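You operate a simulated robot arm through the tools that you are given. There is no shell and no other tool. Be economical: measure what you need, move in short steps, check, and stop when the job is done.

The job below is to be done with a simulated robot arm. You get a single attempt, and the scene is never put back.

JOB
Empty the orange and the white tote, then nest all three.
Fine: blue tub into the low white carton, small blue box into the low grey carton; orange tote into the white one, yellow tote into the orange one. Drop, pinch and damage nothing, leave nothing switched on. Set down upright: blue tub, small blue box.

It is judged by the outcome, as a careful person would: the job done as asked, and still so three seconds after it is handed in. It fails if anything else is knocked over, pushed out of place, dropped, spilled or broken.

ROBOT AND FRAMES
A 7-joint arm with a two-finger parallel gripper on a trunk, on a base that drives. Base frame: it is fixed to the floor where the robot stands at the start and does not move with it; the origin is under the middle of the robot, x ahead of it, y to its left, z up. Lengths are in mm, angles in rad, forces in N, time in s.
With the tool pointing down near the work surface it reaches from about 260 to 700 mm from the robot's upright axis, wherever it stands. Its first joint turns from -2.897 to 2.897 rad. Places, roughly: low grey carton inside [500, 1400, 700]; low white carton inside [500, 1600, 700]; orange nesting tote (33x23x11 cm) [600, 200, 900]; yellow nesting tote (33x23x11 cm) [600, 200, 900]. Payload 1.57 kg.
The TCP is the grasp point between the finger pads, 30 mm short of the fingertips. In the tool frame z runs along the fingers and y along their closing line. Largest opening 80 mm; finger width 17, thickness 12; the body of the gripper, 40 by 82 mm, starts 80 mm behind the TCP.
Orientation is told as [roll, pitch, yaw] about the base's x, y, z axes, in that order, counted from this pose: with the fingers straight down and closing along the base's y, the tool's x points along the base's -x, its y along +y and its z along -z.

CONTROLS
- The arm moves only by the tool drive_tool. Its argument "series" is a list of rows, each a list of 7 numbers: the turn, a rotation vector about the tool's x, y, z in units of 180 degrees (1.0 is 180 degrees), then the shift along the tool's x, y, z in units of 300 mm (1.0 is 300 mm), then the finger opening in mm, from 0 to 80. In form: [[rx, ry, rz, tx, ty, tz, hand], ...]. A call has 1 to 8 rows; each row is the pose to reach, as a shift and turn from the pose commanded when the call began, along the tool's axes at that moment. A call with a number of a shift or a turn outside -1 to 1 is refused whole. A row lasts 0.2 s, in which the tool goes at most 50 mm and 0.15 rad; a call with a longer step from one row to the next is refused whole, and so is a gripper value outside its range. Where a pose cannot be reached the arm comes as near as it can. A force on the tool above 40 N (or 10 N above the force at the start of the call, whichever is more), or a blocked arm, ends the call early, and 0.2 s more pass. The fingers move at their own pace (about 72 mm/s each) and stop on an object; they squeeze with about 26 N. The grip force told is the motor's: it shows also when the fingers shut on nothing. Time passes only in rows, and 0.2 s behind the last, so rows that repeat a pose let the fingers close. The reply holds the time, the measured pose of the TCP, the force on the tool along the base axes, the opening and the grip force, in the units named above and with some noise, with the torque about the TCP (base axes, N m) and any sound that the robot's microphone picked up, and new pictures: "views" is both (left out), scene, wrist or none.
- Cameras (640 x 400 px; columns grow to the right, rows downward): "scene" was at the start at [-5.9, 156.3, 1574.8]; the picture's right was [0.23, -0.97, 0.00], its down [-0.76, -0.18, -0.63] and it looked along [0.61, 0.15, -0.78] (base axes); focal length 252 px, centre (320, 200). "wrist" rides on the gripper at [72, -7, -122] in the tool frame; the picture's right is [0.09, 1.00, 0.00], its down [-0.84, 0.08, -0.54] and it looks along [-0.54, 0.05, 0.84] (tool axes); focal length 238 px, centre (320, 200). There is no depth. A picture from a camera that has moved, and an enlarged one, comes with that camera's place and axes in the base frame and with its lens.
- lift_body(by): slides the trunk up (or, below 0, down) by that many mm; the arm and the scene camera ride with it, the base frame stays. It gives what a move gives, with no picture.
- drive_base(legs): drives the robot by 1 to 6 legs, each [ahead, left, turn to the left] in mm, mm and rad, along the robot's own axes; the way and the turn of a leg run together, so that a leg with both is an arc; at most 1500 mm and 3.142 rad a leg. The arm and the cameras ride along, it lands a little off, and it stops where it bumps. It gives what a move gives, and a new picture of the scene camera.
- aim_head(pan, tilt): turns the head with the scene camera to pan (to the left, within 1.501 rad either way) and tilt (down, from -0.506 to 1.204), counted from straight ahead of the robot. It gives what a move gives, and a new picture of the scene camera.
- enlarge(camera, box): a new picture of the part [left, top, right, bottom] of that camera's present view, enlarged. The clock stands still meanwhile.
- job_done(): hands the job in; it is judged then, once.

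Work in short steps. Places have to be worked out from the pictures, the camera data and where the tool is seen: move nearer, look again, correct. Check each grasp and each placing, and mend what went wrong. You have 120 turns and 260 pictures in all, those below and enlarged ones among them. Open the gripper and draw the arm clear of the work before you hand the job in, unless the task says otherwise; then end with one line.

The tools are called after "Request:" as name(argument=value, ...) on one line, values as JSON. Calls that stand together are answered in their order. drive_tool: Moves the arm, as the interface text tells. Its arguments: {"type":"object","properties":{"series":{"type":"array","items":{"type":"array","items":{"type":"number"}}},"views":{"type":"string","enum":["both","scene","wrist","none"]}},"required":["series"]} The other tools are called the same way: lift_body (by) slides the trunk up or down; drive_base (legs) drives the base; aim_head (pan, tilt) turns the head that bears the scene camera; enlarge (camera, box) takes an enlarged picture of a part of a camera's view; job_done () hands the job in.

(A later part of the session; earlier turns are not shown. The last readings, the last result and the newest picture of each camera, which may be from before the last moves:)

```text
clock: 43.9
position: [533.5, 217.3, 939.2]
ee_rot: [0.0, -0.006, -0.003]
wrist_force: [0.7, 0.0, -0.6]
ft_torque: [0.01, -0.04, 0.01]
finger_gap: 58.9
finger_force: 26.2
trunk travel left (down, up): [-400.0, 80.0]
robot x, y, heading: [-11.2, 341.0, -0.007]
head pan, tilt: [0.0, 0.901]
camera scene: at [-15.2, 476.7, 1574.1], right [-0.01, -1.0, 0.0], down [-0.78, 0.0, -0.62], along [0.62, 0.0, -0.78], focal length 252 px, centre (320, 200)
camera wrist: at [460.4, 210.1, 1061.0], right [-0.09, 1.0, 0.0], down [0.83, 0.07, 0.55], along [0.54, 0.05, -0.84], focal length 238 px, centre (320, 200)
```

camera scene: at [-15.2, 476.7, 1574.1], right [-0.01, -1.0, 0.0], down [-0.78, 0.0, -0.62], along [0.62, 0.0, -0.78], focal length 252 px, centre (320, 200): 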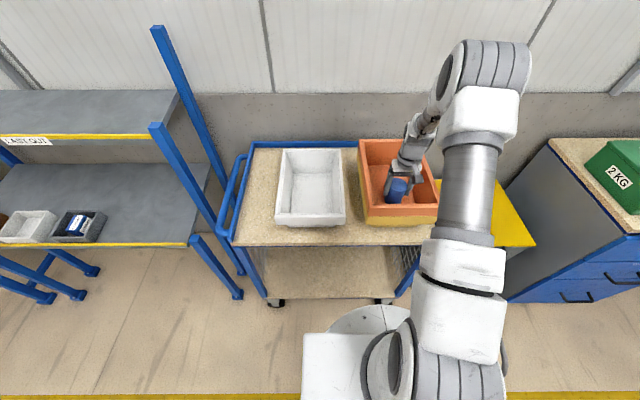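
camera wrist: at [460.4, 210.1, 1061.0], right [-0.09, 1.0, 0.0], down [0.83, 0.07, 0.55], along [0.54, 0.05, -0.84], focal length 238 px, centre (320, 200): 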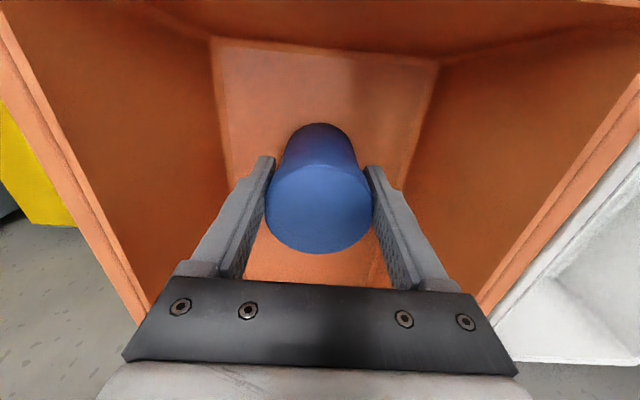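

Tub gripped at 58.9 mm. I lift straight up, check, draw back and drive to the white carton.

Request:
drive_tool(series=[[0, 0, 0, 0, 0, -0.08, 45], [0, 0, 0, 0, 0, -0.22, 45], [0, 0, 0, 0, 0, -0.38, 45], [0, 0, 0, 0, 0, -0.54, 45], [0, 0, 0, 0, 0, -0.7, 45], [0, 0, 0, 0, 0, -0.8, 45], [0, 0, 0, 0.14, 0, -0.8, 45], [0, 0, 0, 0.3, 0, -0.8, 45]], views="both")

Request:
drive_tool(series=[[0, 0, 0, 0.16, 0, 0, 45], [0, 0, 0, 0.3, 0, 0, 45]], views="none")

Request:
enlarge(camera="scene", box=[220, 110, 480, 270])

Request:
drive_base(legs=[[25, 1210, 0]])

```text
clock: 45.7
position: [442.0, 219.0, 1181.4]
ee_rot: [0.0, -0.006, -0.004]
wrist_force: [0.8, -0.1, -2.3]
ft_torque: [-0.02, 0.03, -0.02]
finger_gap: 59.5
finger_force: 26.4
trunk travel left (down, up): [-400.0, 80.0]
robot x, y, heading: [-14.0, 341.5, -0.006]
head pan, tilt: [0.0, 0.901]
camera scene: at [-15.8, 476.8, 1574.1], right [-0.01, -1.0, 0.0], down [-0.78, 0.0, -0.62], along [0.62, 0.0, -0.78], focal length 252 px, centre (320, 200)
camera wrist: at [369.5, 213.0, 1303.1], right [-0.09, 1.0, 0.0], down [0.83, 0.07, 0.55], along [0.54, 0.05, -0.84], focal length 238 px, centre (320, 200)
```

scene: 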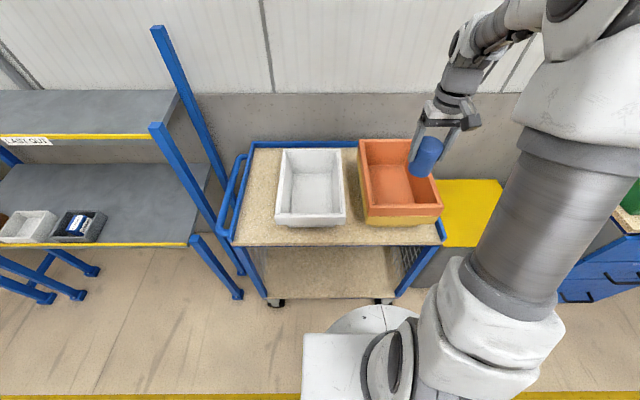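
wrist: 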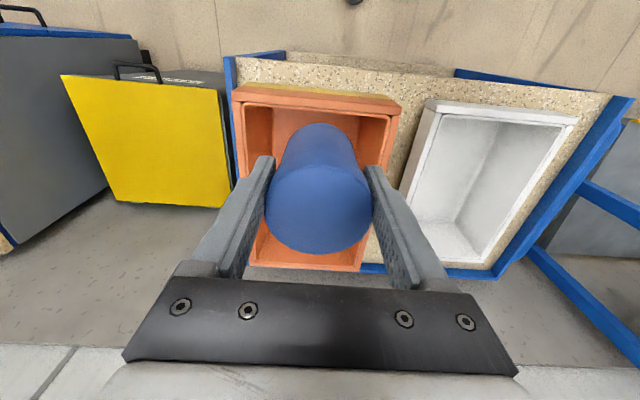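

```text
clock: 46.3
position: [349.4, 219.9, 1180.9]
ee_rot: [0.0, -0.006, -0.005]
wrist_force: [-0.4, -0.3, -1.9]
ft_torque: [-0.04, 0.06, 0.0]
finger_gap: 59.3
finger_force: 25.7
trunk travel left (down, up): [-400.0, 80.0]
robot x, y, heading: [-12.2, 339.4, -0.011]
head pan, tilt: [0.0, 0.901]
```

```text
2.46 times, centred on (350, 190) of scene
camera zoom: at [-15.9, 476.8, 1574.1], right [-0.01, -1.0, 0.0], down [-0.78, 0.0, -0.62], along [0.62, 0.0, -0.78], focal length 620 px, centre (246, 225)
```

zoom: 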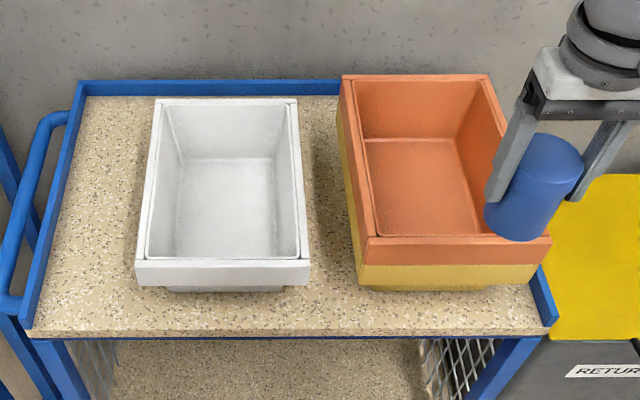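

```text
clock: 55.6
position: [408.9, 1418.9, 1179.6]
ee_rot: [0.0, -0.005, -0.058]
wrist_force: [0.3, 0.8, -2.2]
ft_torque: [0.02, 0.03, -0.04]
finger_gap: 59.2
finger_force: 26.0
trunk travel left (down, up): [-400.0, 80.0]
robot x, y, heading: [53.6, 1561.7, -0.062]
head pan, tilt: [0.0, 0.901]
camera scene: at [57.9, 1696.2, 1574.1], right [-0.06, -1.0, 0.0], down [-0.78, 0.05, -0.62], along [0.62, -0.04, -0.78], focal length 252 px, centre (320, 200)
```

scene: 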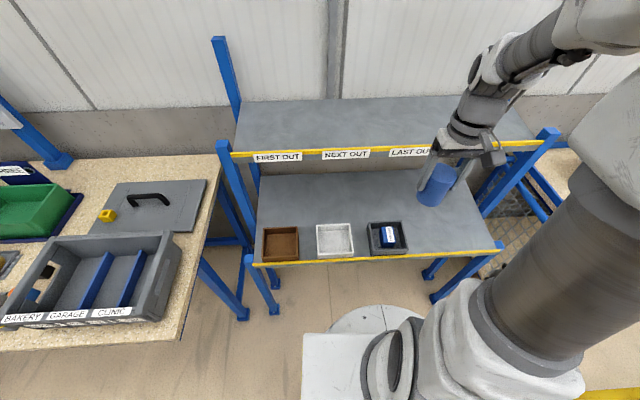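

Standing at (54, 1562). White carton expected ≈ (521, 1613). I bring the tub above it, high.

Request:
drive_tool(series=[[0, 0, 0, -0.048, 0.095, 0.095, 45], [0, 0, 0, -0.095, 0.19, 0.19, 45], [0, 0, 0, -0.143, 0.286, 0.286, 45], [0, 0, 0, -0.19, 0.38, 0.38, 45], [0, 0, 0, -0.24, 0.477, 0.477, 45], [0, 0, 0, -0.286, 0.572, 0.572, 45], [0, 0, 0, -0.334, 0.668, 0.667, 45]])

Request:
enlarge(camera="scene", box=[270, 160, 430, 270])

Request:
enlarge(camera="wrist", box=[180, 0, 480, 200])

```text
clock: 57.2
position: [522.8, 1612.1, 979.7]
ee_rot: [0.0, -0.003, -0.059]
wrist_force: [0.0, 0.8, -1.1]
ft_torque: [-0.01, 0.03, 0.0]
finger_gap: 59.1
finger_force: 26.0
trunk travel left (down, up): [-400.0, 80.0]
robot x, y, heading: [54.0, 1556.9, -0.058]
head pan, tilt: [0.0, 0.901]
camera scene: at [58.1, 1696.4, 1574.1], right [-0.06, -1.0, 0.0], down [-0.78, 0.05, -0.62], along [0.62, -0.04, -0.78], focal length 252 px, centre (320, 200)
camera wrist: at [449.3, 1611.3, 1101.1], right [-0.03, 1.0, 0.0], down [0.84, 0.03, 0.55], along [0.55, 0.02, -0.84], focal length 238 px, centre (320, 200)
```

scene: 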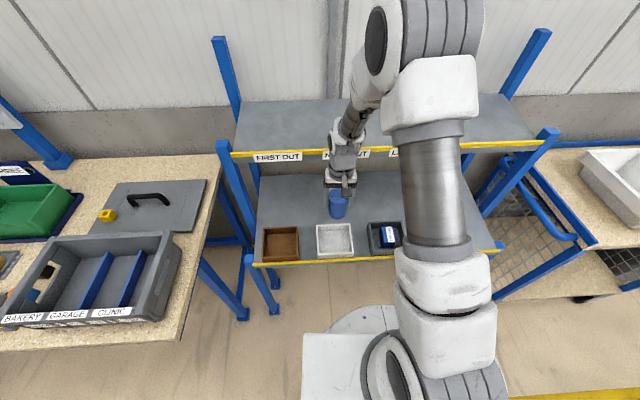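
wrist: 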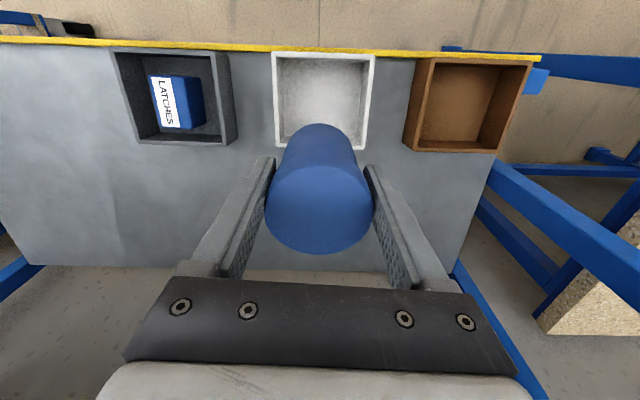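

```text
3.64 times, centred on (350, 215) of scene
camera zoom: at [58.1, 1696.4, 1574.1], right [-0.06, -1.0, 0.0], down [-0.78, 0.05, -0.62], along [0.62, -0.04, -0.78], focal length 916 px, centre (211, 146)
```

zoom: 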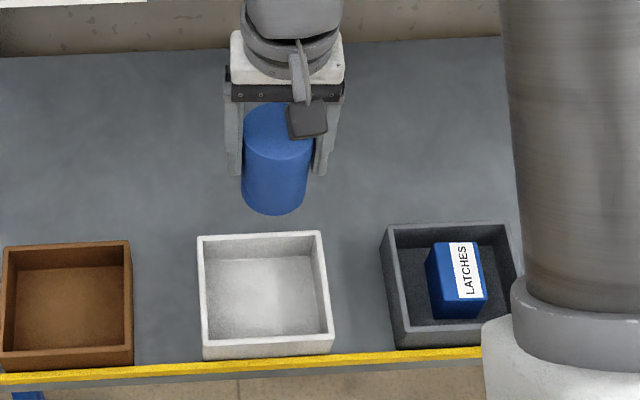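

```text
2.00 times, centred on (330, 100) of wrist
camera zoom: at [449.3, 1611.3, 1101.1], right [-0.03, 1.0, 0.0], down [0.84, 0.03, 0.55], along [0.55, 0.02, -0.84], focal length 477 px, centre (300, 400)
```

zoom: 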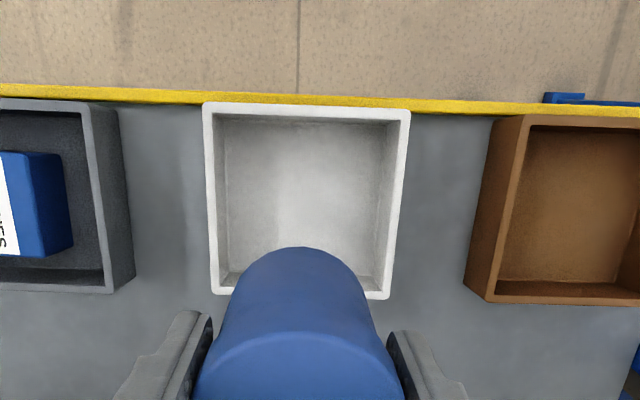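

White carton centre ≈ (518, 1615). Tub bottom about 54 mm below TCP, so touchdown ≈ z 778. I descend to ~800 and look.

Request:
drive_tool(series=[[0, 0, 0, 0.016, 0.009, 0.1, 45], [0, 0, 0, 0.016, 0.009, 0.25, 45], [0, 0, 0, 0.016, 0.009, 0.4, 45], [0, 0, 0, 0.016, 0.009, 0.53, 45], [0, 0, 0, 0.016, 0.009, 0.6, 45]], views="wrist")

Request:
enlarge(camera="scene", box=[290, 180, 390, 270])

```text
clock: 58.4
position: [517.7, 1615.7, 800.2]
ee_rot: [0.002, -0.007, -0.06]
wrist_force: [0.3, 0.2, -3.1]
ft_torque: [0.0, 0.01, 0.03]
finger_gap: 59.3
finger_force: 26.6
trunk travel left (down, up): [-400.0, 80.0]
robot x, y, heading: [54.6, 1555.8, -0.057]
head pan, tilt: [0.0, 0.901]
camera wrist: at [446.3, 1613.6, 921.6], right [-0.03, 1.0, 0.0], down [0.84, 0.03, 0.55], along [0.55, 0.02, -0.84], focal length 238 px, centre (320, 200)
```

wrist: 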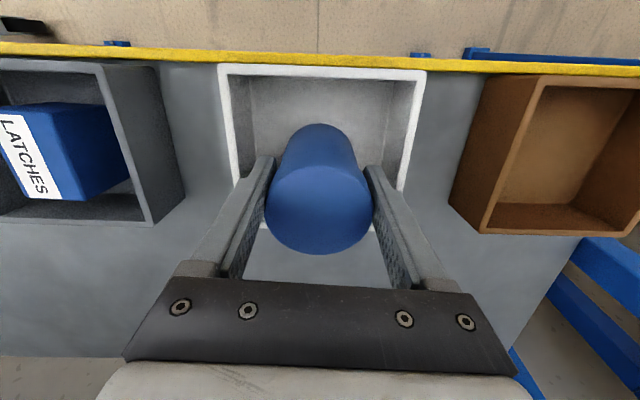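

```text
4.44 times, centred on (340, 225) of scene
camera zoom: at [58.0, 1696.3, 1574.1], right [-0.06, -1.0, 0.0], down [-0.78, 0.05, -0.62], along [0.62, -0.04, -0.78], focal length 1119 px, centre (231, 89)
```

zoom: 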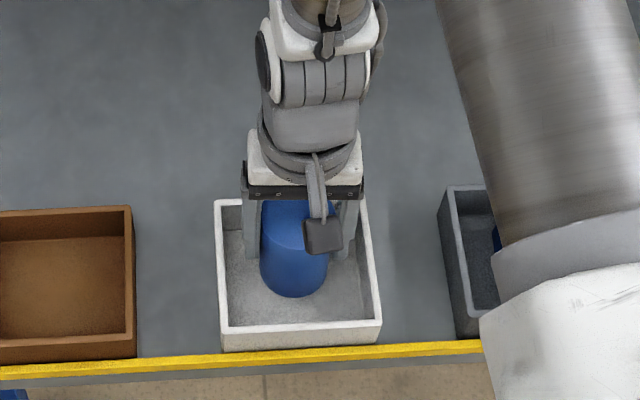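

Nicely within the carton. I creep down in 3 mm steps until it touches.

Request:
drive_tool(series=[[0, 0, 0, 0, 0, 0.02, 45], [0, 0, 0, 0, 0, 0.035, 45], [0, 0, 0, 0, 0, 0.045, 45], [0, 0, 0, 0, 0, 0.055, 45], [0, 0, 0, 0, 0, 0.065, 45], [0, 0, 0, 0, 0, 0.075, 45]], views="none")

```text
clock: 59.8
position: [519.3, 1615.6, 777.9]
ee_rot: [-0.001, -0.007, -0.059]
wrist_force: [-7.1, -1.0, 22.4]
ft_torque: [0.04, -0.46, -0.04]
finger_gap: 59.3
finger_force: 25.2
trunk travel left (down, up): [-400.0, 80.0]
robot x, y, heading: [51.4, 1563.5, -0.064]
head pan, tilt: [0.0, 0.901]
```

Touchdown at z ≈ 778 as predicted, with 22 N. I ease off a little, then release.

Request:
drive_tool(series=[[0, 0, 0, 0, 0, -0.006, 45], [0, 0, 0, 0, 0, -0.006, 45]], views="none")

```text
clock: 60.4
position: [518.1, 1615.4, 778.1]
ee_rot: [0.0, -0.004, -0.059]
wrist_force: [0.4, 0.3, -1.3]
ft_torque: [-0.02, -0.05, 0.03]
finger_gap: 59.1
finger_force: 26.1
trunk travel left (down, up): [-400.0, 80.0]
robot x, y, heading: [56.1, 1560.5, -0.059]
head pan, tilt: [0.0, 0.901]
```

Request:
drive_tool(series=[[0, 0, 0, 0, 0, 0.002, 45], [0, 0, 0, 0, 0, 0.002, 70], [0, 0, 0, 0, 0, 0.002, 70], [0, 0, 0, 0, 0, -0.06, 70], [0, 0, 0, 0, 0, -0.2, 70], [0, 0, 0, 0, 0, -0.34, 80], [0, 0, 0, 0, 0, -0.5, 80], [0, 0, 0, 0, 0, -0.66, 80]])

Request:
enlarge(camera="scene", box=[290, 180, 430, 270])

```text
clock: 62.2
position: [514.4, 1611.2, 974.7]
ee_rot: [0.001, -0.006, -0.06]
wrist_force: [-0.4, -0.6, 0.4]
ft_torque: [0.02, 0.01, 0.01]
finger_gap: 80.1
finger_force: 0.1
trunk travel left (down, up): [-400.0, 80.0]
robot x, y, heading: [55.1, 1557.8, -0.064]
head pan, tilt: [0.0, 0.901]
camera scene: at [57.6, 1696.2, 1574.0], right [-0.06, -1.0, 0.0], down [-0.78, 0.05, -0.62], along [0.62, -0.04, -0.78], focal length 252 px, centre (320, 200)
camera wrist: at [441.8, 1609.6, 1097.4], right [-0.03, 1.0, 0.0], down [0.84, 0.03, 0.55], along [0.55, 0.02, -0.84], focal length 238 px, centre (320, 200)
```

scene: 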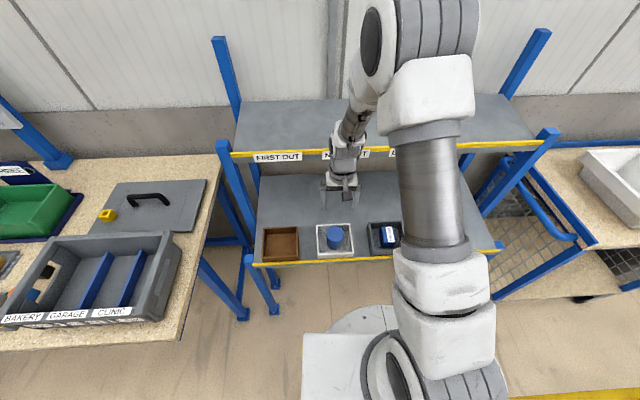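
wrist: 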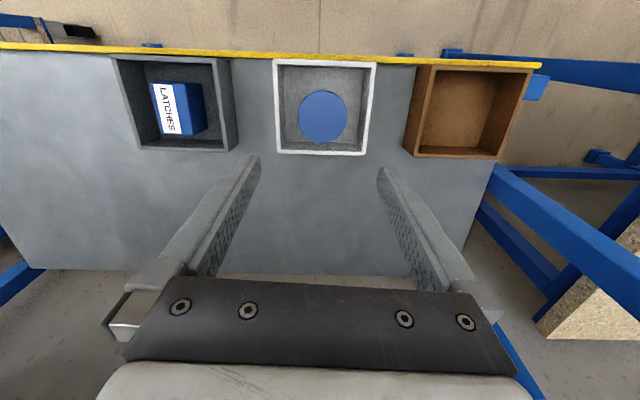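

```text
4.44 times, centred on (360, 225) of scene
camera zoom: at [57.6, 1696.2, 1574.0], right [-0.06, -1.0, 0.0], down [-0.78, 0.05, -0.62], along [0.62, -0.04, -0.78], focal length 1119 px, centre (142, 89)
```

zoom: 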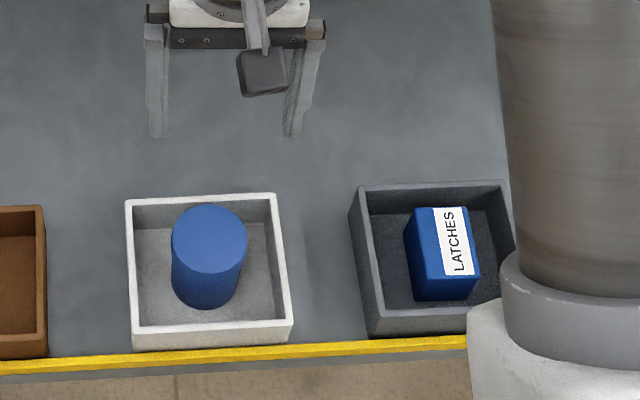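

Both goods stand upright in their cartons. Next I rise, draw back and drive to the cart for the totes.

Request:
drive_tool(series=[[0, 0, 0, 0, 0, -0.16, 80], [0, 0, 0, 0, 0, -0.32, 80], [0, 0, 0, 0, 0, -0.48, 80], [0, 0, 0, 0.1, 0, -0.6, 80], [0, 0, 0, 0.26, 0, -0.6, 80], [0, 0, 0, 0.42, 0, -0.6, 80]], views="none")

Request:
drive_base(legs=[[-30, -1120, 0.06]])

```text
clock: 63.6
position: [393.1, 1620.6, 1156.3]
ee_rot: [0.0, -0.006, -0.059]
wrist_force: [0.7, 0.3, 0.2]
ft_torque: [-0.03, 0.03, 0.01]
finger_gap: 79.8
finger_force: 0.0
trunk travel left (down, up): [-400.0, 80.0]
robot x, y, heading: [51.9, 1557.8, -0.06]
head pan, tilt: [0.0, 0.901]
```

```text
clock: 72.1
position: [324.1, 552.2, 1156.1]
ee_rot: [0.001, -0.004, -0.003]
wrist_force: [0.5, 0.8, 0.1]
ft_torque: [0.02, 0.0, 0.01]
finger_gap: 80.0
finger_force: 0.1
trunk travel left (down, up): [-400.0, 80.0]
robot x, y, heading: [-12.2, 468.8, 0.001]
head pan, tilt: [0.0, 0.901]
camera scene: at [-15.4, 607.5, 1574.1], right [0.0, -1.0, 0.0], down [-0.78, 0.0, -0.62], along [0.62, 0.0, -0.78], focal length 252 px, centre (320, 200)
```

scene: 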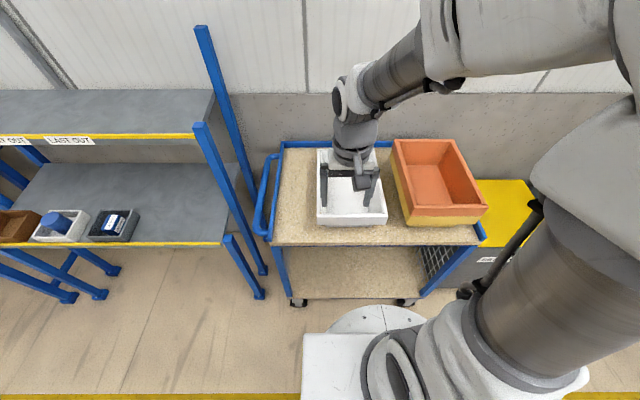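

I move the hand over the gap between the totes to measure the orange tote's left rim.

Request:
drive_tool(series=[[0, 0, 0, -0.098, -0.123, 0.0145, 80], [0, 0, 0, -0.196, -0.247, 0.029, 80], [0, 0, 0, -0.293, -0.37, 0.043, 80], [0, 0, 0, -0.391, -0.493, 0.058, 80], [0, 0, 0, -0.489, -0.617, 0.072, 80], [0, 0, 0, -0.587, -0.74, 0.087, 80]])

Request:
enlarge(camera="wrist", box=[120, 20, 500, 290])

Request:
enlarge(camera="scene", box=[290, 120, 500, 260])

```text
clock: 73.5
position: [500.0, 329.0, 1130.2]
ee_rot: [-0.002, -0.004, -0.002]
wrist_force: [-0.5, 0.7, 0.2]
ft_torque: [0.0, -0.02, 0.02]
finger_gap: 79.9
finger_force: 0.1
trunk travel left (down, up): [-400.0, 80.0]
robot x, y, heading: [-10.7, 470.2, 0.0]
head pan, tilt: [0.0, 0.901]
camera scene: at [-15.2, 607.3, 1574.1], right [0.0, -1.0, 0.0], down [-0.78, 0.0, -0.62], along [0.62, 0.0, -0.78], focal length 252 px, centre (320, 200)
camera wrist: at [426.8, 320.6, 1251.4], right [-0.09, 1.0, 0.0], down [0.83, 0.08, 0.55], along [0.54, 0.05, -0.84], focal length 238 px, centre (320, 200)
```

scene: 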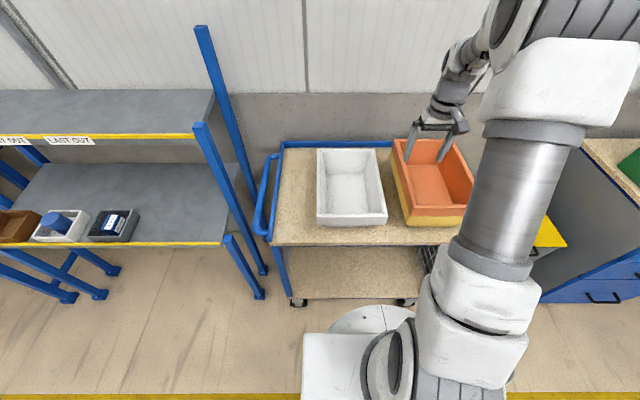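
wrist: 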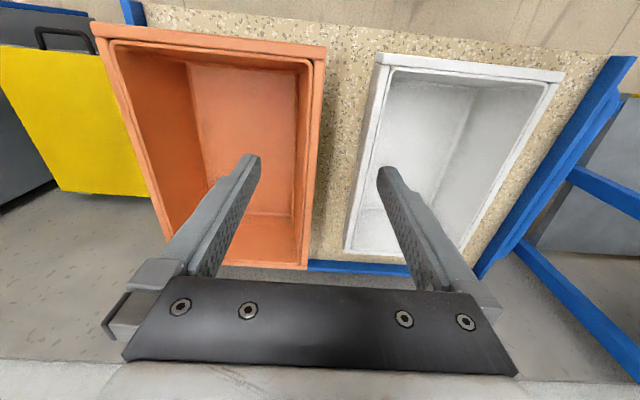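

```text
1.48 times, centred on (310, 155) of wrist
camera zoom: at [426.8, 320.6, 1251.4], right [-0.09, 1.0, 0.0], down [0.83, 0.08, 0.55], along [0.54, 0.05, -0.84], focal length 353 px, centre (335, 267)
```

zoom: 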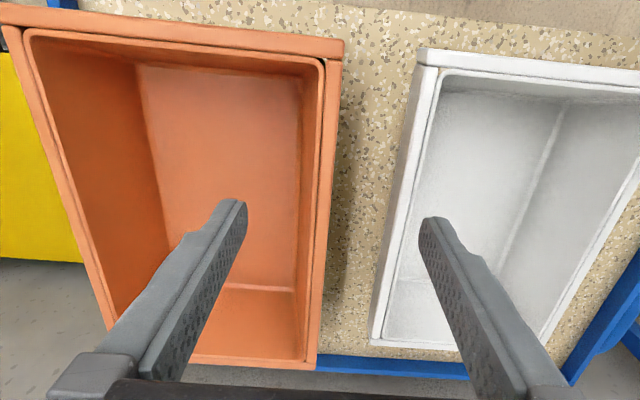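

```text
2.86 times, centred on (395, 190) of scene
camera zoom: at [-15.2, 607.3, 1574.1], right [0.0, -1.0, 0.0], down [-0.78, 0.0, -0.62], along [0.62, 0.0, -0.78], focal length 720 px, centre (106, 229)
```

zoom: 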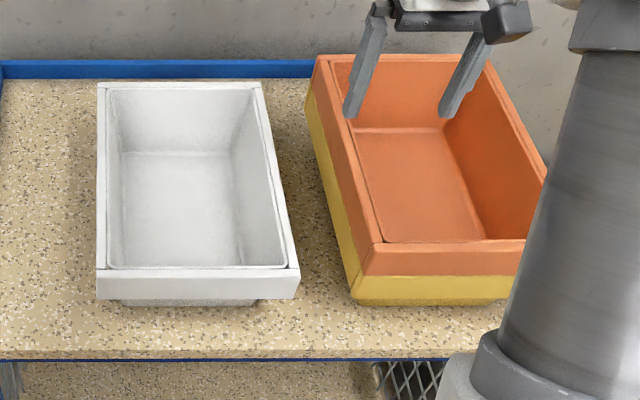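

Orange rim is at z ≈ 976 with its left outer edge at y ≈ 322–329, x ≈ 440–743; white rim z ≈ 934, x 435–741, y 400–619. I go above the middle of orange's left wall for a close look.

Request:
drive_tool(series=[[0, 0, 0, -0.15, -0.02, 0.05, 70], [0, 0, 0, -0.3, -0.037, 0.11, 70], [0, 0, 0, -0.3, -0.037, 0.22, 70], [0, 0, 0, -0.3, -0.037, 0.3, 70]])

Request:
enlarge(camera="scene", box=[370, 110, 490, 240])

```text
clock: 74.5
position: [593.3, 319.0, 1039.0]
ee_rot: [0.0, -0.005, -0.002]
wrist_force: [-0.4, -0.5, 0.2]
ft_torque: [0.0, -0.01, 0.04]
finger_gap: 69.9
finger_force: 0.0
trunk travel left (down, up): [-400.0, 80.0]
robot x, y, heading: [-8.9, 471.3, 0.004]
head pan, tilt: [0.0, 0.901]
camera scene: at [-15.4, 607.5, 1574.1], right [0.0, -1.0, 0.0], down [-0.78, 0.0, -0.62], along [0.62, 0.0, -0.78], focal length 252 px, centre (320, 200)
camera wrist: at [520.3, 312.2, 1161.1], right [-0.09, 1.0, 0.0], down [0.83, 0.08, 0.55], along [0.54, 0.05, -0.84], focal length 238 px, centre (320, 200)
```

scene: 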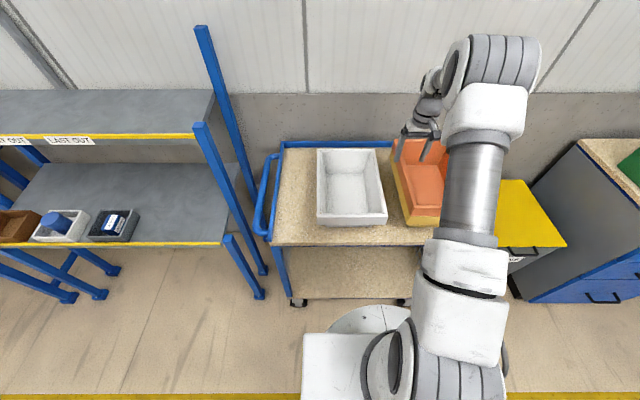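
wrist: 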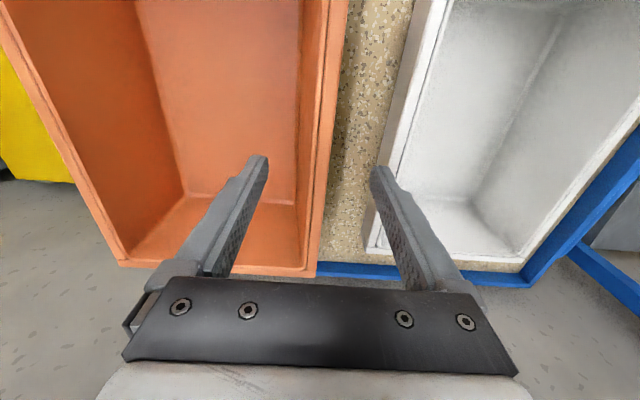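

```text
3.08 times, centred on (430, 175) of scene
camera zoom: at [-15.4, 607.5, 1574.1], right [0.0, -1.0, 0.0], down [-0.78, 0.0, -0.62], along [0.62, 0.0, -0.78], focal length 775 px, centre (-18, 277)
```

zoom: 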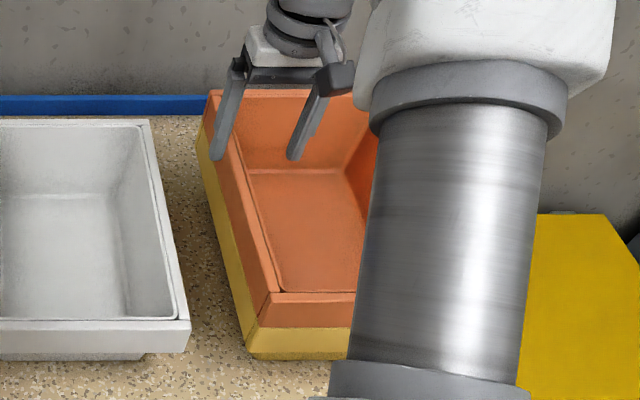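

Wall sits at y ≈ 308–329 in tool's closing line, tote unrotated. I go down over the wall and close onto the rim.

Request:
drive_tool(series=[[0, 0, 0, 0, 0, 0.1, 70], [0, 0, 0, 0, 0, 0.2, 70], [0, 0, 0, 0, 0, 0.243, 70], [0, 0, 0, 0, 0, 0.243, 50]])

Request:
enlarge(camera="scene", box=[370, 110, 490, 240])

```text
clock: 75.5
position: [590.5, 319.0, 970.8]
ee_rot: [-0.001, -0.004, -0.002]
wrist_force: [0.7, 0.7, -0.1]
ft_torque: [-0.01, 0.0, 0.01]
finger_gap: 50.1
finger_force: 0.1
trunk travel left (down, up): [-400.0, 80.0]
robot x, y, heading: [-11.7, 471.7, 0.002]
head pan, tilt: [0.0, 0.901]
camera scene: at [-15.4, 607.5, 1574.1], right [0.0, -1.0, 0.0], down [-0.78, 0.0, -0.62], along [0.62, 0.0, -0.78], focal length 252 px, centre (320, 200)
camera wrist: at [517.7, 311.0, 1092.0], right [-0.09, 1.0, 0.0], down [0.83, 0.08, 0.55], along [0.54, 0.05, -0.84], focal length 238 px, centre (320, 200)
```

scene: 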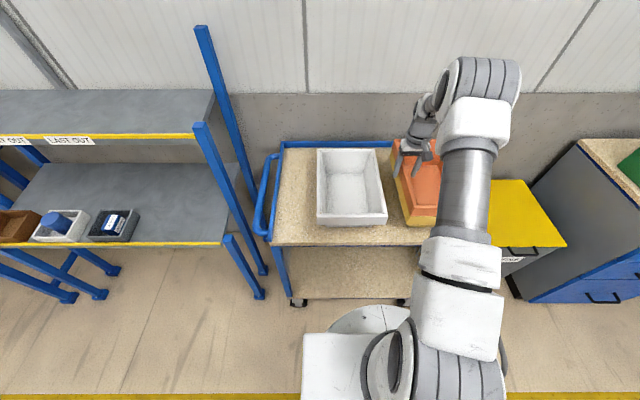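
wrist: 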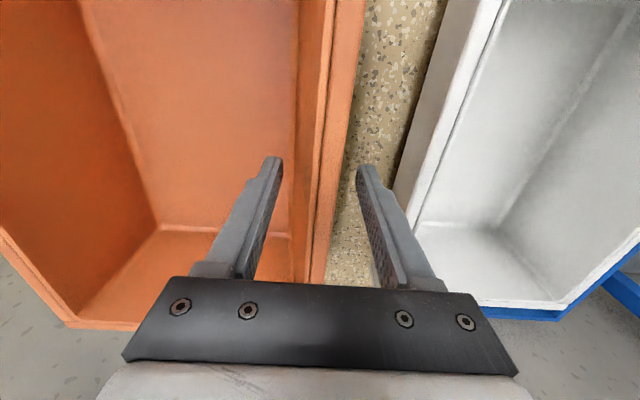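

```text
3.08 times, centred on (430, 175) of scene
camera zoom: at [-15.4, 607.5, 1574.1], right [0.0, -1.0, 0.0], down [-0.78, 0.0, -0.62], along [0.62, 0.0, -0.78], focal length 775 px, centre (-18, 277)
```

zoom: 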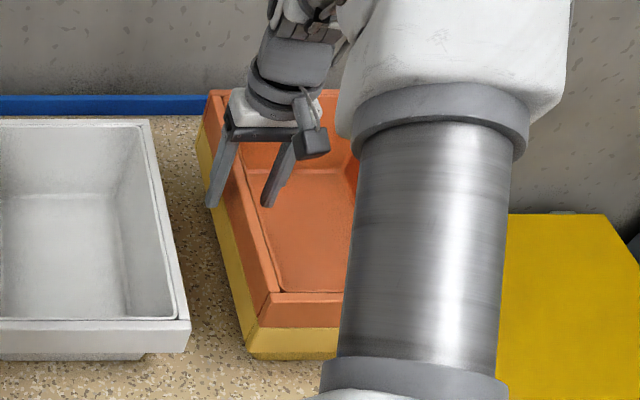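

The tips reach close to the yellow rim line, so I raise 6 mm and then close, to hold only the orange rim.

Request:
drive_tool(series=[[0, 0, 0, 0, 0, -0.02, 50], [0, 0, 0, 0, 0, -0.02, 30], [0, 0, 0, 0, 0, -0.02, 10], [0, 0, 0, 0, 0, -0.02, 5], [0, 0, 0, 0, 0, -0.02, 5]])

Request:
enlarge(camera="scene", box=[370, 110, 490, 240])

```text
clock: 76.7
position: [591.6, 316.6, 977.1]
ee_rot: [-0.001, -0.006, -0.002]
wrist_force: [0.5, -0.6, 0.5]
ft_torque: [-0.36, 0.0, 0.07]
finger_gap: 20.4
finger_force: 25.9
trunk travel left (down, up): [-400.0, 80.0]
robot x, y, heading: [-13.2, 471.8, -0.006]
head pan, tilt: [0.0, 0.901]
camera scene: at [-15.4, 607.5, 1574.1], right [0.0, -1.0, 0.0], down [-0.78, 0.0, -0.62], along [0.62, 0.0, -0.78], focal length 252 px, centre (320, 200)
camera wrist: at [518.1, 311.2, 1097.8], right [-0.09, 1.0, 0.0], down [0.83, 0.08, 0.55], along [0.54, 0.05, -0.84], focal length 238 px, centre (320, 200)
```

scene: 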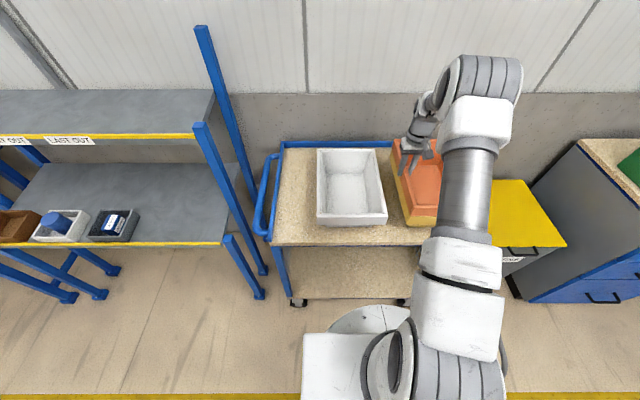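
wrist: 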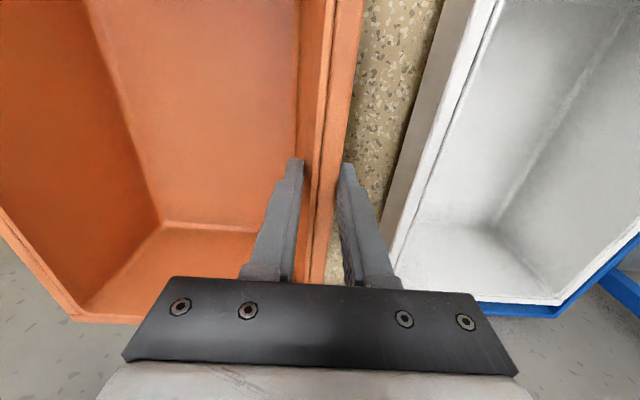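

```text
3.08 times, centred on (430, 175) of scene
camera zoom: at [-15.4, 607.5, 1574.1], right [0.0, -1.0, 0.0], down [-0.78, 0.0, -0.62], along [0.62, 0.0, -0.78], focal length 775 px, centre (-18, 277)
```

zoom: 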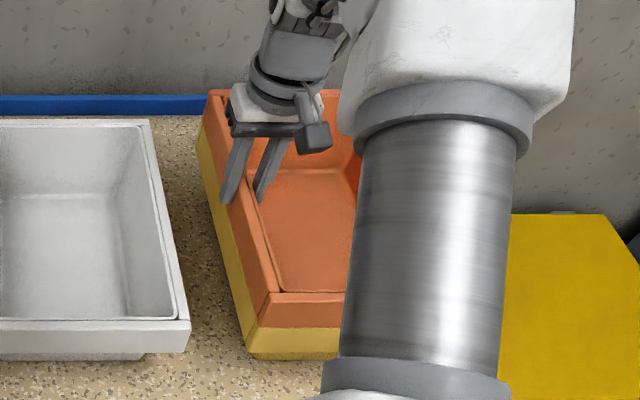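

Holding the rim at 20.4 mm. A slow test lift of 12 mm to learn the weight and droop.

Request:
drive_tool(series=[[0, 0, 0, 0, 0, -0.01, 5], [0, 0, 0, 0, 0, -0.02, 5], [0, 0, 0, 0, 0, -0.03, 5], [0, 0, 0, 0, 0, -0.04, 5], [0, 0, 0, 0, 0, -0.04, 5]])

Request:
enlarge(camera="scene", box=[370, 110, 490, 240])

```text
clock: 77.9
position: [591.5, 317.7, 987.3]
ee_rot: [-0.002, -0.006, -0.002]
wrist_force: [0.2, 0.1, -2.0]
ft_torque: [0.02, 0.25, -0.06]
finger_gap: 20.5
finger_force: 26.0
trunk travel left (down, up): [-400.0, 80.0]
robot x, y, heading: [-13.1, 471.8, -0.006]
head pan, tilt: [0.0, 0.901]
camera scene: at [-15.3, 607.5, 1574.1], right [0.0, -1.0, 0.0], down [-0.78, 0.0, -0.62], along [0.62, 0.0, -0.78], focal length 252 px, centre (320, 200)
camera wrist: at [518.9, 310.8, 1109.7], right [-0.09, 1.0, 0.0], down [0.83, 0.08, 0.55], along [0.54, 0.05, -0.84], focal length 238 px, centre (320, 200)
```

scene: 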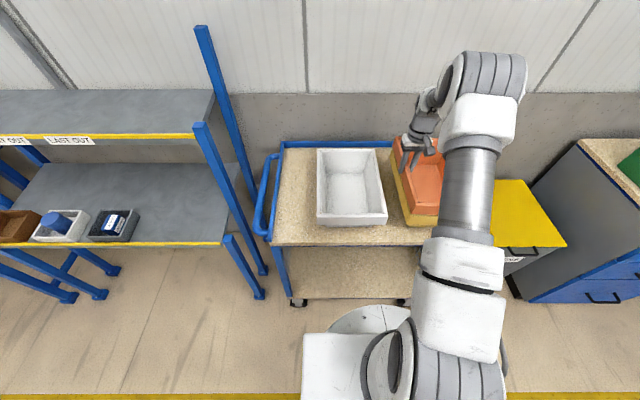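
wrist: 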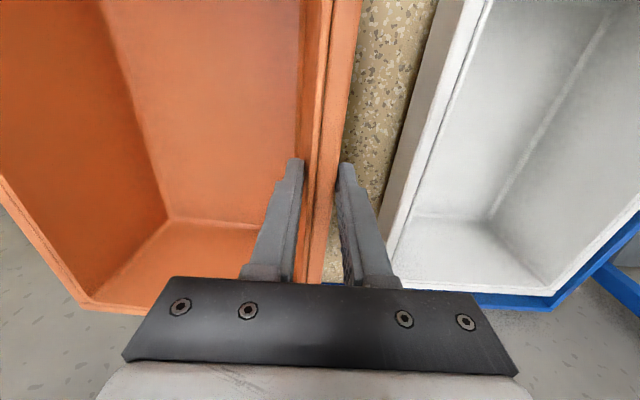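

```text
3.08 times, centred on (430, 175) of scene
camera zoom: at [-15.3, 607.5, 1574.1], right [0.0, -1.0, 0.0], down [-0.78, 0.0, -0.62], along [0.62, 0.0, -0.78], focal length 775 px, centre (-18, 277)
```

zoom: 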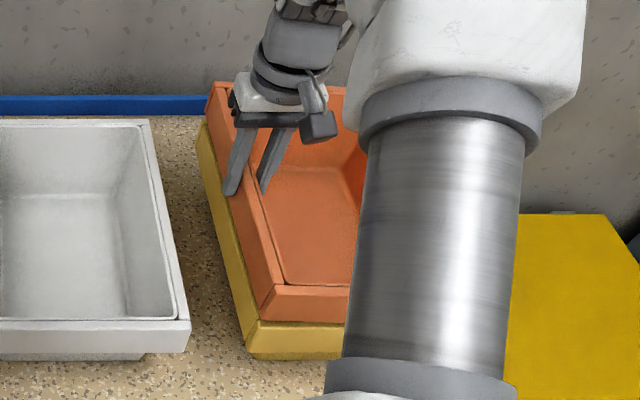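

Light (≈2 N so far), and yellow stays behind. I lift further to 50 mm and look.

Request:
drive_tool(series=[[0, 0, 0, 0, 0, -0.03, 5], [0, 0, 0, 0, 0, -0.07, 5], [0, 0, 0, 0, 0, -0.11, 5], [0, 0, 0, 0, 0, -0.15, 5], [0, 0, 0, 0, 0, -0.15, 5]])

Request:
enlarge(camera="scene", box=[370, 110, 490, 240])

```text
clock: 79.1
position: [591.1, 319.4, 1032.6]
ee_rot: [0.0, -0.003, -0.002]
wrist_force: [-0.4, 0.2, -3.0]
ft_torque: [0.31, -0.01, 0.02]
finger_gap: 20.3
finger_force: 25.9
trunk travel left (down, up): [-400.0, 80.0]
robot x, y, heading: [-9.2, 468.4, 0.003]
head pan, tilt: [0.0, 0.901]
camera scene: at [-15.2, 607.4, 1574.1], right [0.0, -1.0, 0.0], down [-0.78, 0.0, -0.62], along [0.62, 0.0, -0.78], focal length 252 px, centre (320, 200)
camera wrist: at [518.8, 312.0, 1155.2], right [-0.09, 1.0, 0.0], down [0.83, 0.08, 0.55], along [0.54, 0.05, -0.84], focal length 238 px, centre (320, 200)
```

scene: 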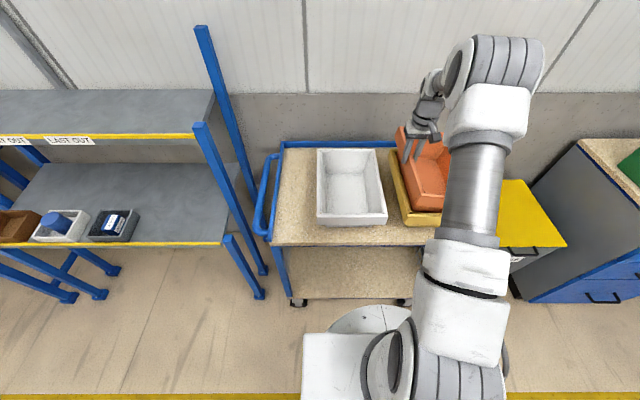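
wrist: 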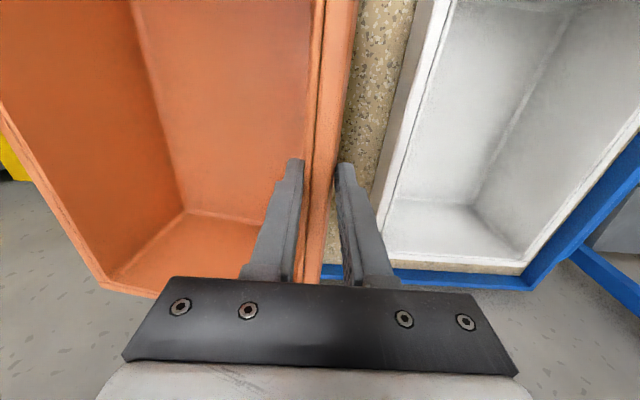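

```text
3.08 times, centred on (430, 175) of scene
camera zoom: at [-15.2, 607.4, 1574.1], right [0.0, -1.0, 0.0], down [-0.78, 0.0, -0.62], along [0.62, 0.0, -0.78], focal length 775 px, centre (-18, 277)
```

zoom: 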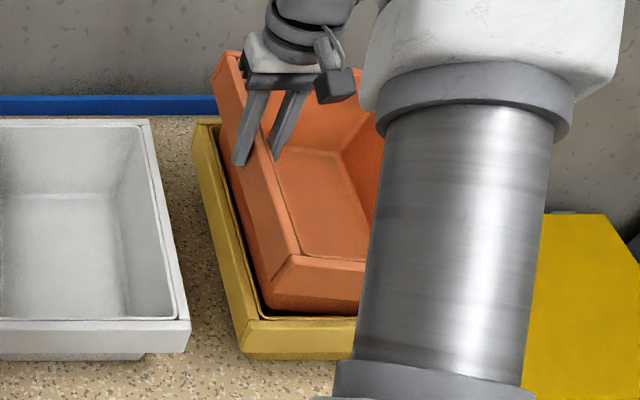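

Load ≈ 3–4 N with 0.31 N·m – the grip holds. I lift it clear (TCP ≈ 1105) and look.

Request:
drive_tool(series=[[0, 0, 0, 0, 0, -0.06, 5], [0, 0, 0, 0, 0, -0.12, 5], [0, 0, 0, 0, 0, -0.18, 5], [0, 0, 0, 0, 0, -0.24, 5], [0, 0, 0, 0, 0, -0.24, 5]])

Request:
enlarge(camera="scene", box=[300, 90, 500, 240])

```text
clock: 80.3
position: [591.0, 320.3, 1104.9]
ee_rot: [-0.001, -0.006, -0.002]
wrist_force: [-0.2, 0.2, -3.3]
ft_torque: [0.36, 0.01, -0.02]
finger_gap: 20.3
finger_force: 25.5
trunk travel left (down, up): [-400.0, 80.0]
robot x, y, heading: [-12.5, 468.9, -0.001]
head pan, tilt: [0.0, 0.901]
camera scene: at [-15.2, 607.4, 1574.1], right [0.0, -1.0, 0.0], down [-0.78, 0.0, -0.62], along [0.62, 0.0, -0.78], focal length 252 px, centre (320, 200)
camera wrist: at [518.4, 313.3, 1226.7], right [-0.09, 1.0, 0.0], down [0.83, 0.08, 0.55], along [0.54, 0.05, -0.84], focal length 238 px, centre (320, 200)
```

scene: 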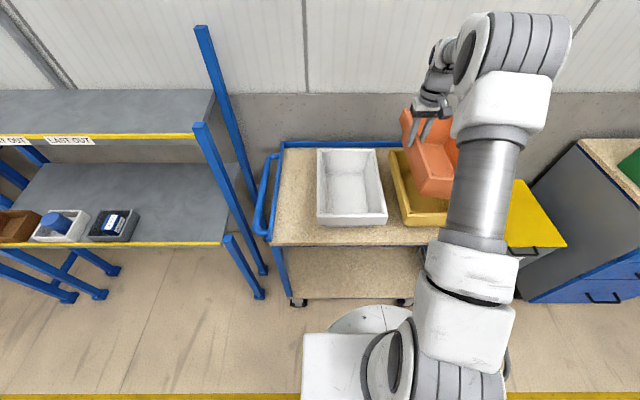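
wrist: 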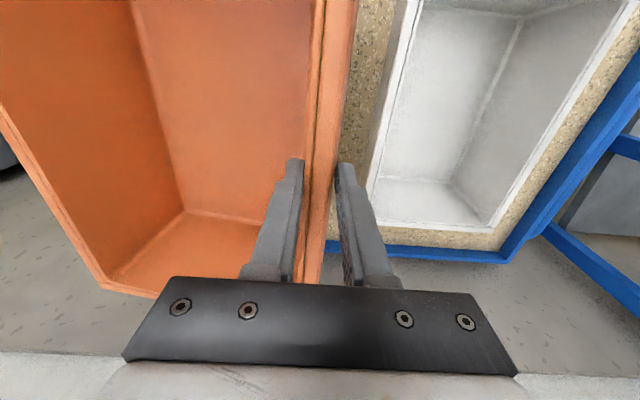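

```text
2.67 times, centred on (400, 165) of scene
camera zoom: at [-15.2, 607.4, 1574.1], right [0.0, -1.0, 0.0], down [-0.78, 0.0, -0.62], along [0.62, 0.0, -0.78], focal length 672 px, centre (107, 293)
```

zoom: 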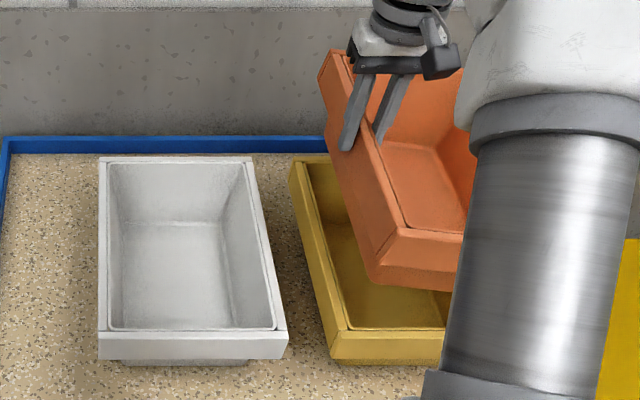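

The tote hangs drooped ≈ 0.25 rad about x (right side low). I roll the tool to level it, and check.

Request:
drive_tool(series=[[0.02, 0, 0, 0, 0, 0, 5], [0.04, 0, 0, 0, 0, 0, 5], [0.06, 0, 0, 0, 0, 0, 5], [0.075, 0, 0, 0, 0, 0, 5], [0.075, 0, 0, 0, 0, 0, 5]])

Request:
enlarge(camera="scene", box=[300, 90, 500, 240])

```text
clock: 81.5
position: [590.4, 318.3, 1104.7]
ee_rot: [-0.235, -0.006, -0.001]
wrist_force: [-0.9, -0.7, -4.0]
ft_torque: [0.36, -0.02, 0.03]
finger_gap: 20.1
finger_force: 26.3
trunk travel left (down, up): [-400.0, 80.0]
robot x, y, heading: [-8.9, 467.6, -0.007]
head pan, tilt: [0.0, 0.901]
camera scene: at [-15.1, 607.4, 1574.1], right [0.0, -1.0, 0.0], down [-0.78, 0.0, -0.62], along [0.62, 0.0, -0.78], focal length 252 px, centre (320, 200)
camera wrist: at [518.5, 340.7, 1224.8], right [-0.09, 0.97, -0.23], down [0.83, 0.2, 0.51], along [0.54, -0.15, -0.83], focal length 238 px, centre (320, 200)
```

scene: 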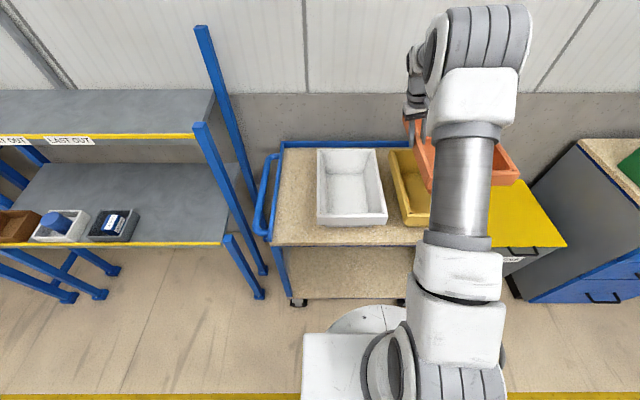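
wrist: 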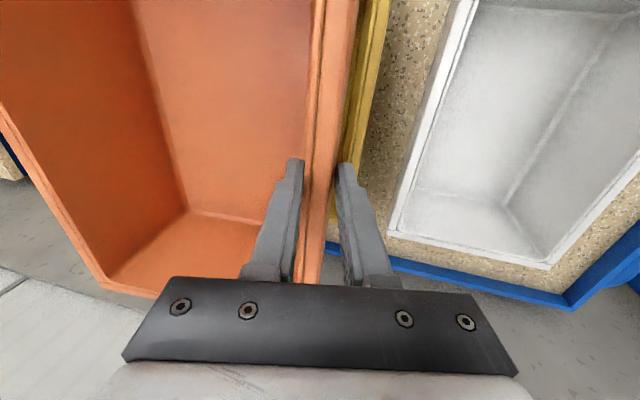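

```text
2.67 times, centred on (400, 165) of scene
camera zoom: at [-15.1, 607.4, 1574.1], right [0.0, -1.0, 0.0], down [-0.78, 0.0, -0.62], along [0.62, 0.0, -0.78], focal length 672 px, centre (107, 293)
```

zoom: 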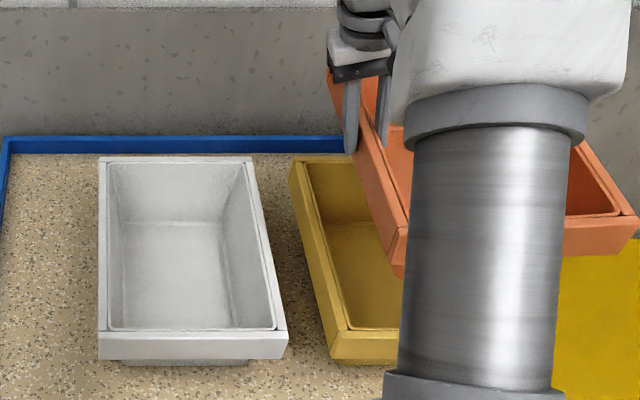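

From the wrist view the droop relative to the tool is ≈ 0.15 rad, so I roll back to −0.15 for level, then carry it slowly to the left over the white tote.

Request:
drive_tool(series=[[-0.014, 0, 0, 0, 0, 0, 5], [-0.027, 0, 0, 0, 0, 0, 5]], views="none")

Request:
drive_tool(series=[[0, 0, 0, 0, 0.08, -0.012, 5], [0, 0, 0, 0, 0.2, -0.03, 5], [0, 0, 0, 0, 0.34, -0.051, 5], [0, 0, 0, 0, 0.48, -0.072, 5], [0, 0, 0, 0, 0.62, -0.093, 5], [0, 0, 0, 0, 0.76, -0.114, 5], [0, 0, 0, 0, 0.88, -0.132, 5], [0, 0, 0, 0, 0.956, -0.144, 5]])

Request:
enlarge(camera="scene", box=[270, 90, 470, 250])

```text
clock: 82.1
position: [589.8, 318.9, 1104.8]
ee_rot: [-0.151, -0.006, -0.002]
wrist_force: [0.2, -0.4, -2.9]
ft_torque: [0.36, -0.02, -0.01]
finger_gap: 20.3
finger_force: 26.1
trunk travel left (down, up): [-400.0, 80.0]
robot x, y, heading: [-11.2, 470.8, -0.003]
head pan, tilt: [0.0, 0.901]
```

```text
clock: 83.9
position: [589.7, 610.1, 1101.8]
ee_rot: [-0.15, -0.005, -0.002]
wrist_force: [-0.1, -0.1, -3.1]
ft_torque: [0.34, 0.01, -0.01]
finger_gap: 20.1
finger_force: 26.0
trunk travel left (down, up): [-400.0, 80.0]
robot x, y, heading: [-14.0, 470.7, -0.006]
head pan, tilt: [0.0, 0.901]
camera scene: at [-15.1, 607.8, 1574.1], right [0.0, -1.0, 0.0], down [-0.78, 0.0, -0.62], along [0.62, 0.0, -0.78], focal length 252 px, centre (320, 200)
camera wrist: at [516.9, 621.7, 1223.1], right [-0.09, 0.98, -0.15], down [0.83, 0.16, 0.53], along [0.54, -0.08, -0.84], focal length 238 px, centre (320, 200)
```

scene: 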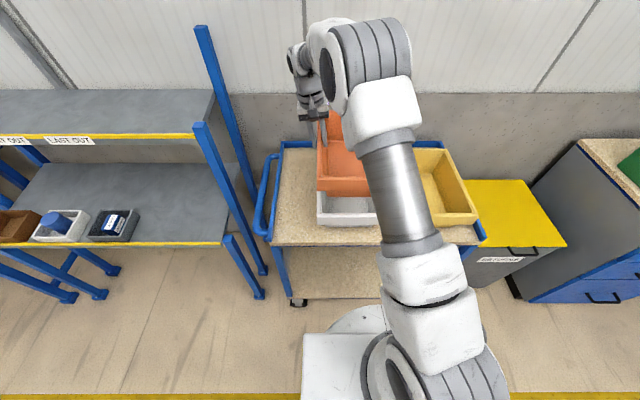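
wrist: 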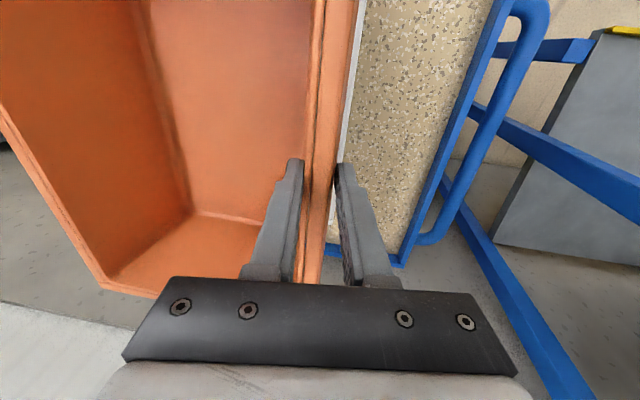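

```text
2.50 times, centred on (370, 170) of scene
camera zoom: at [-15.1, 607.8, 1574.1], right [0.0, -1.0, 0.0], down [-0.78, 0.0, -0.62], along [0.62, 0.0, -0.78], focal length 630 px, centre (195, 275)
```

zoom: 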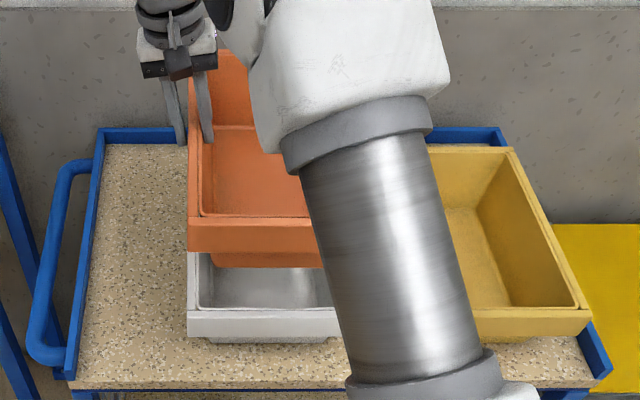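

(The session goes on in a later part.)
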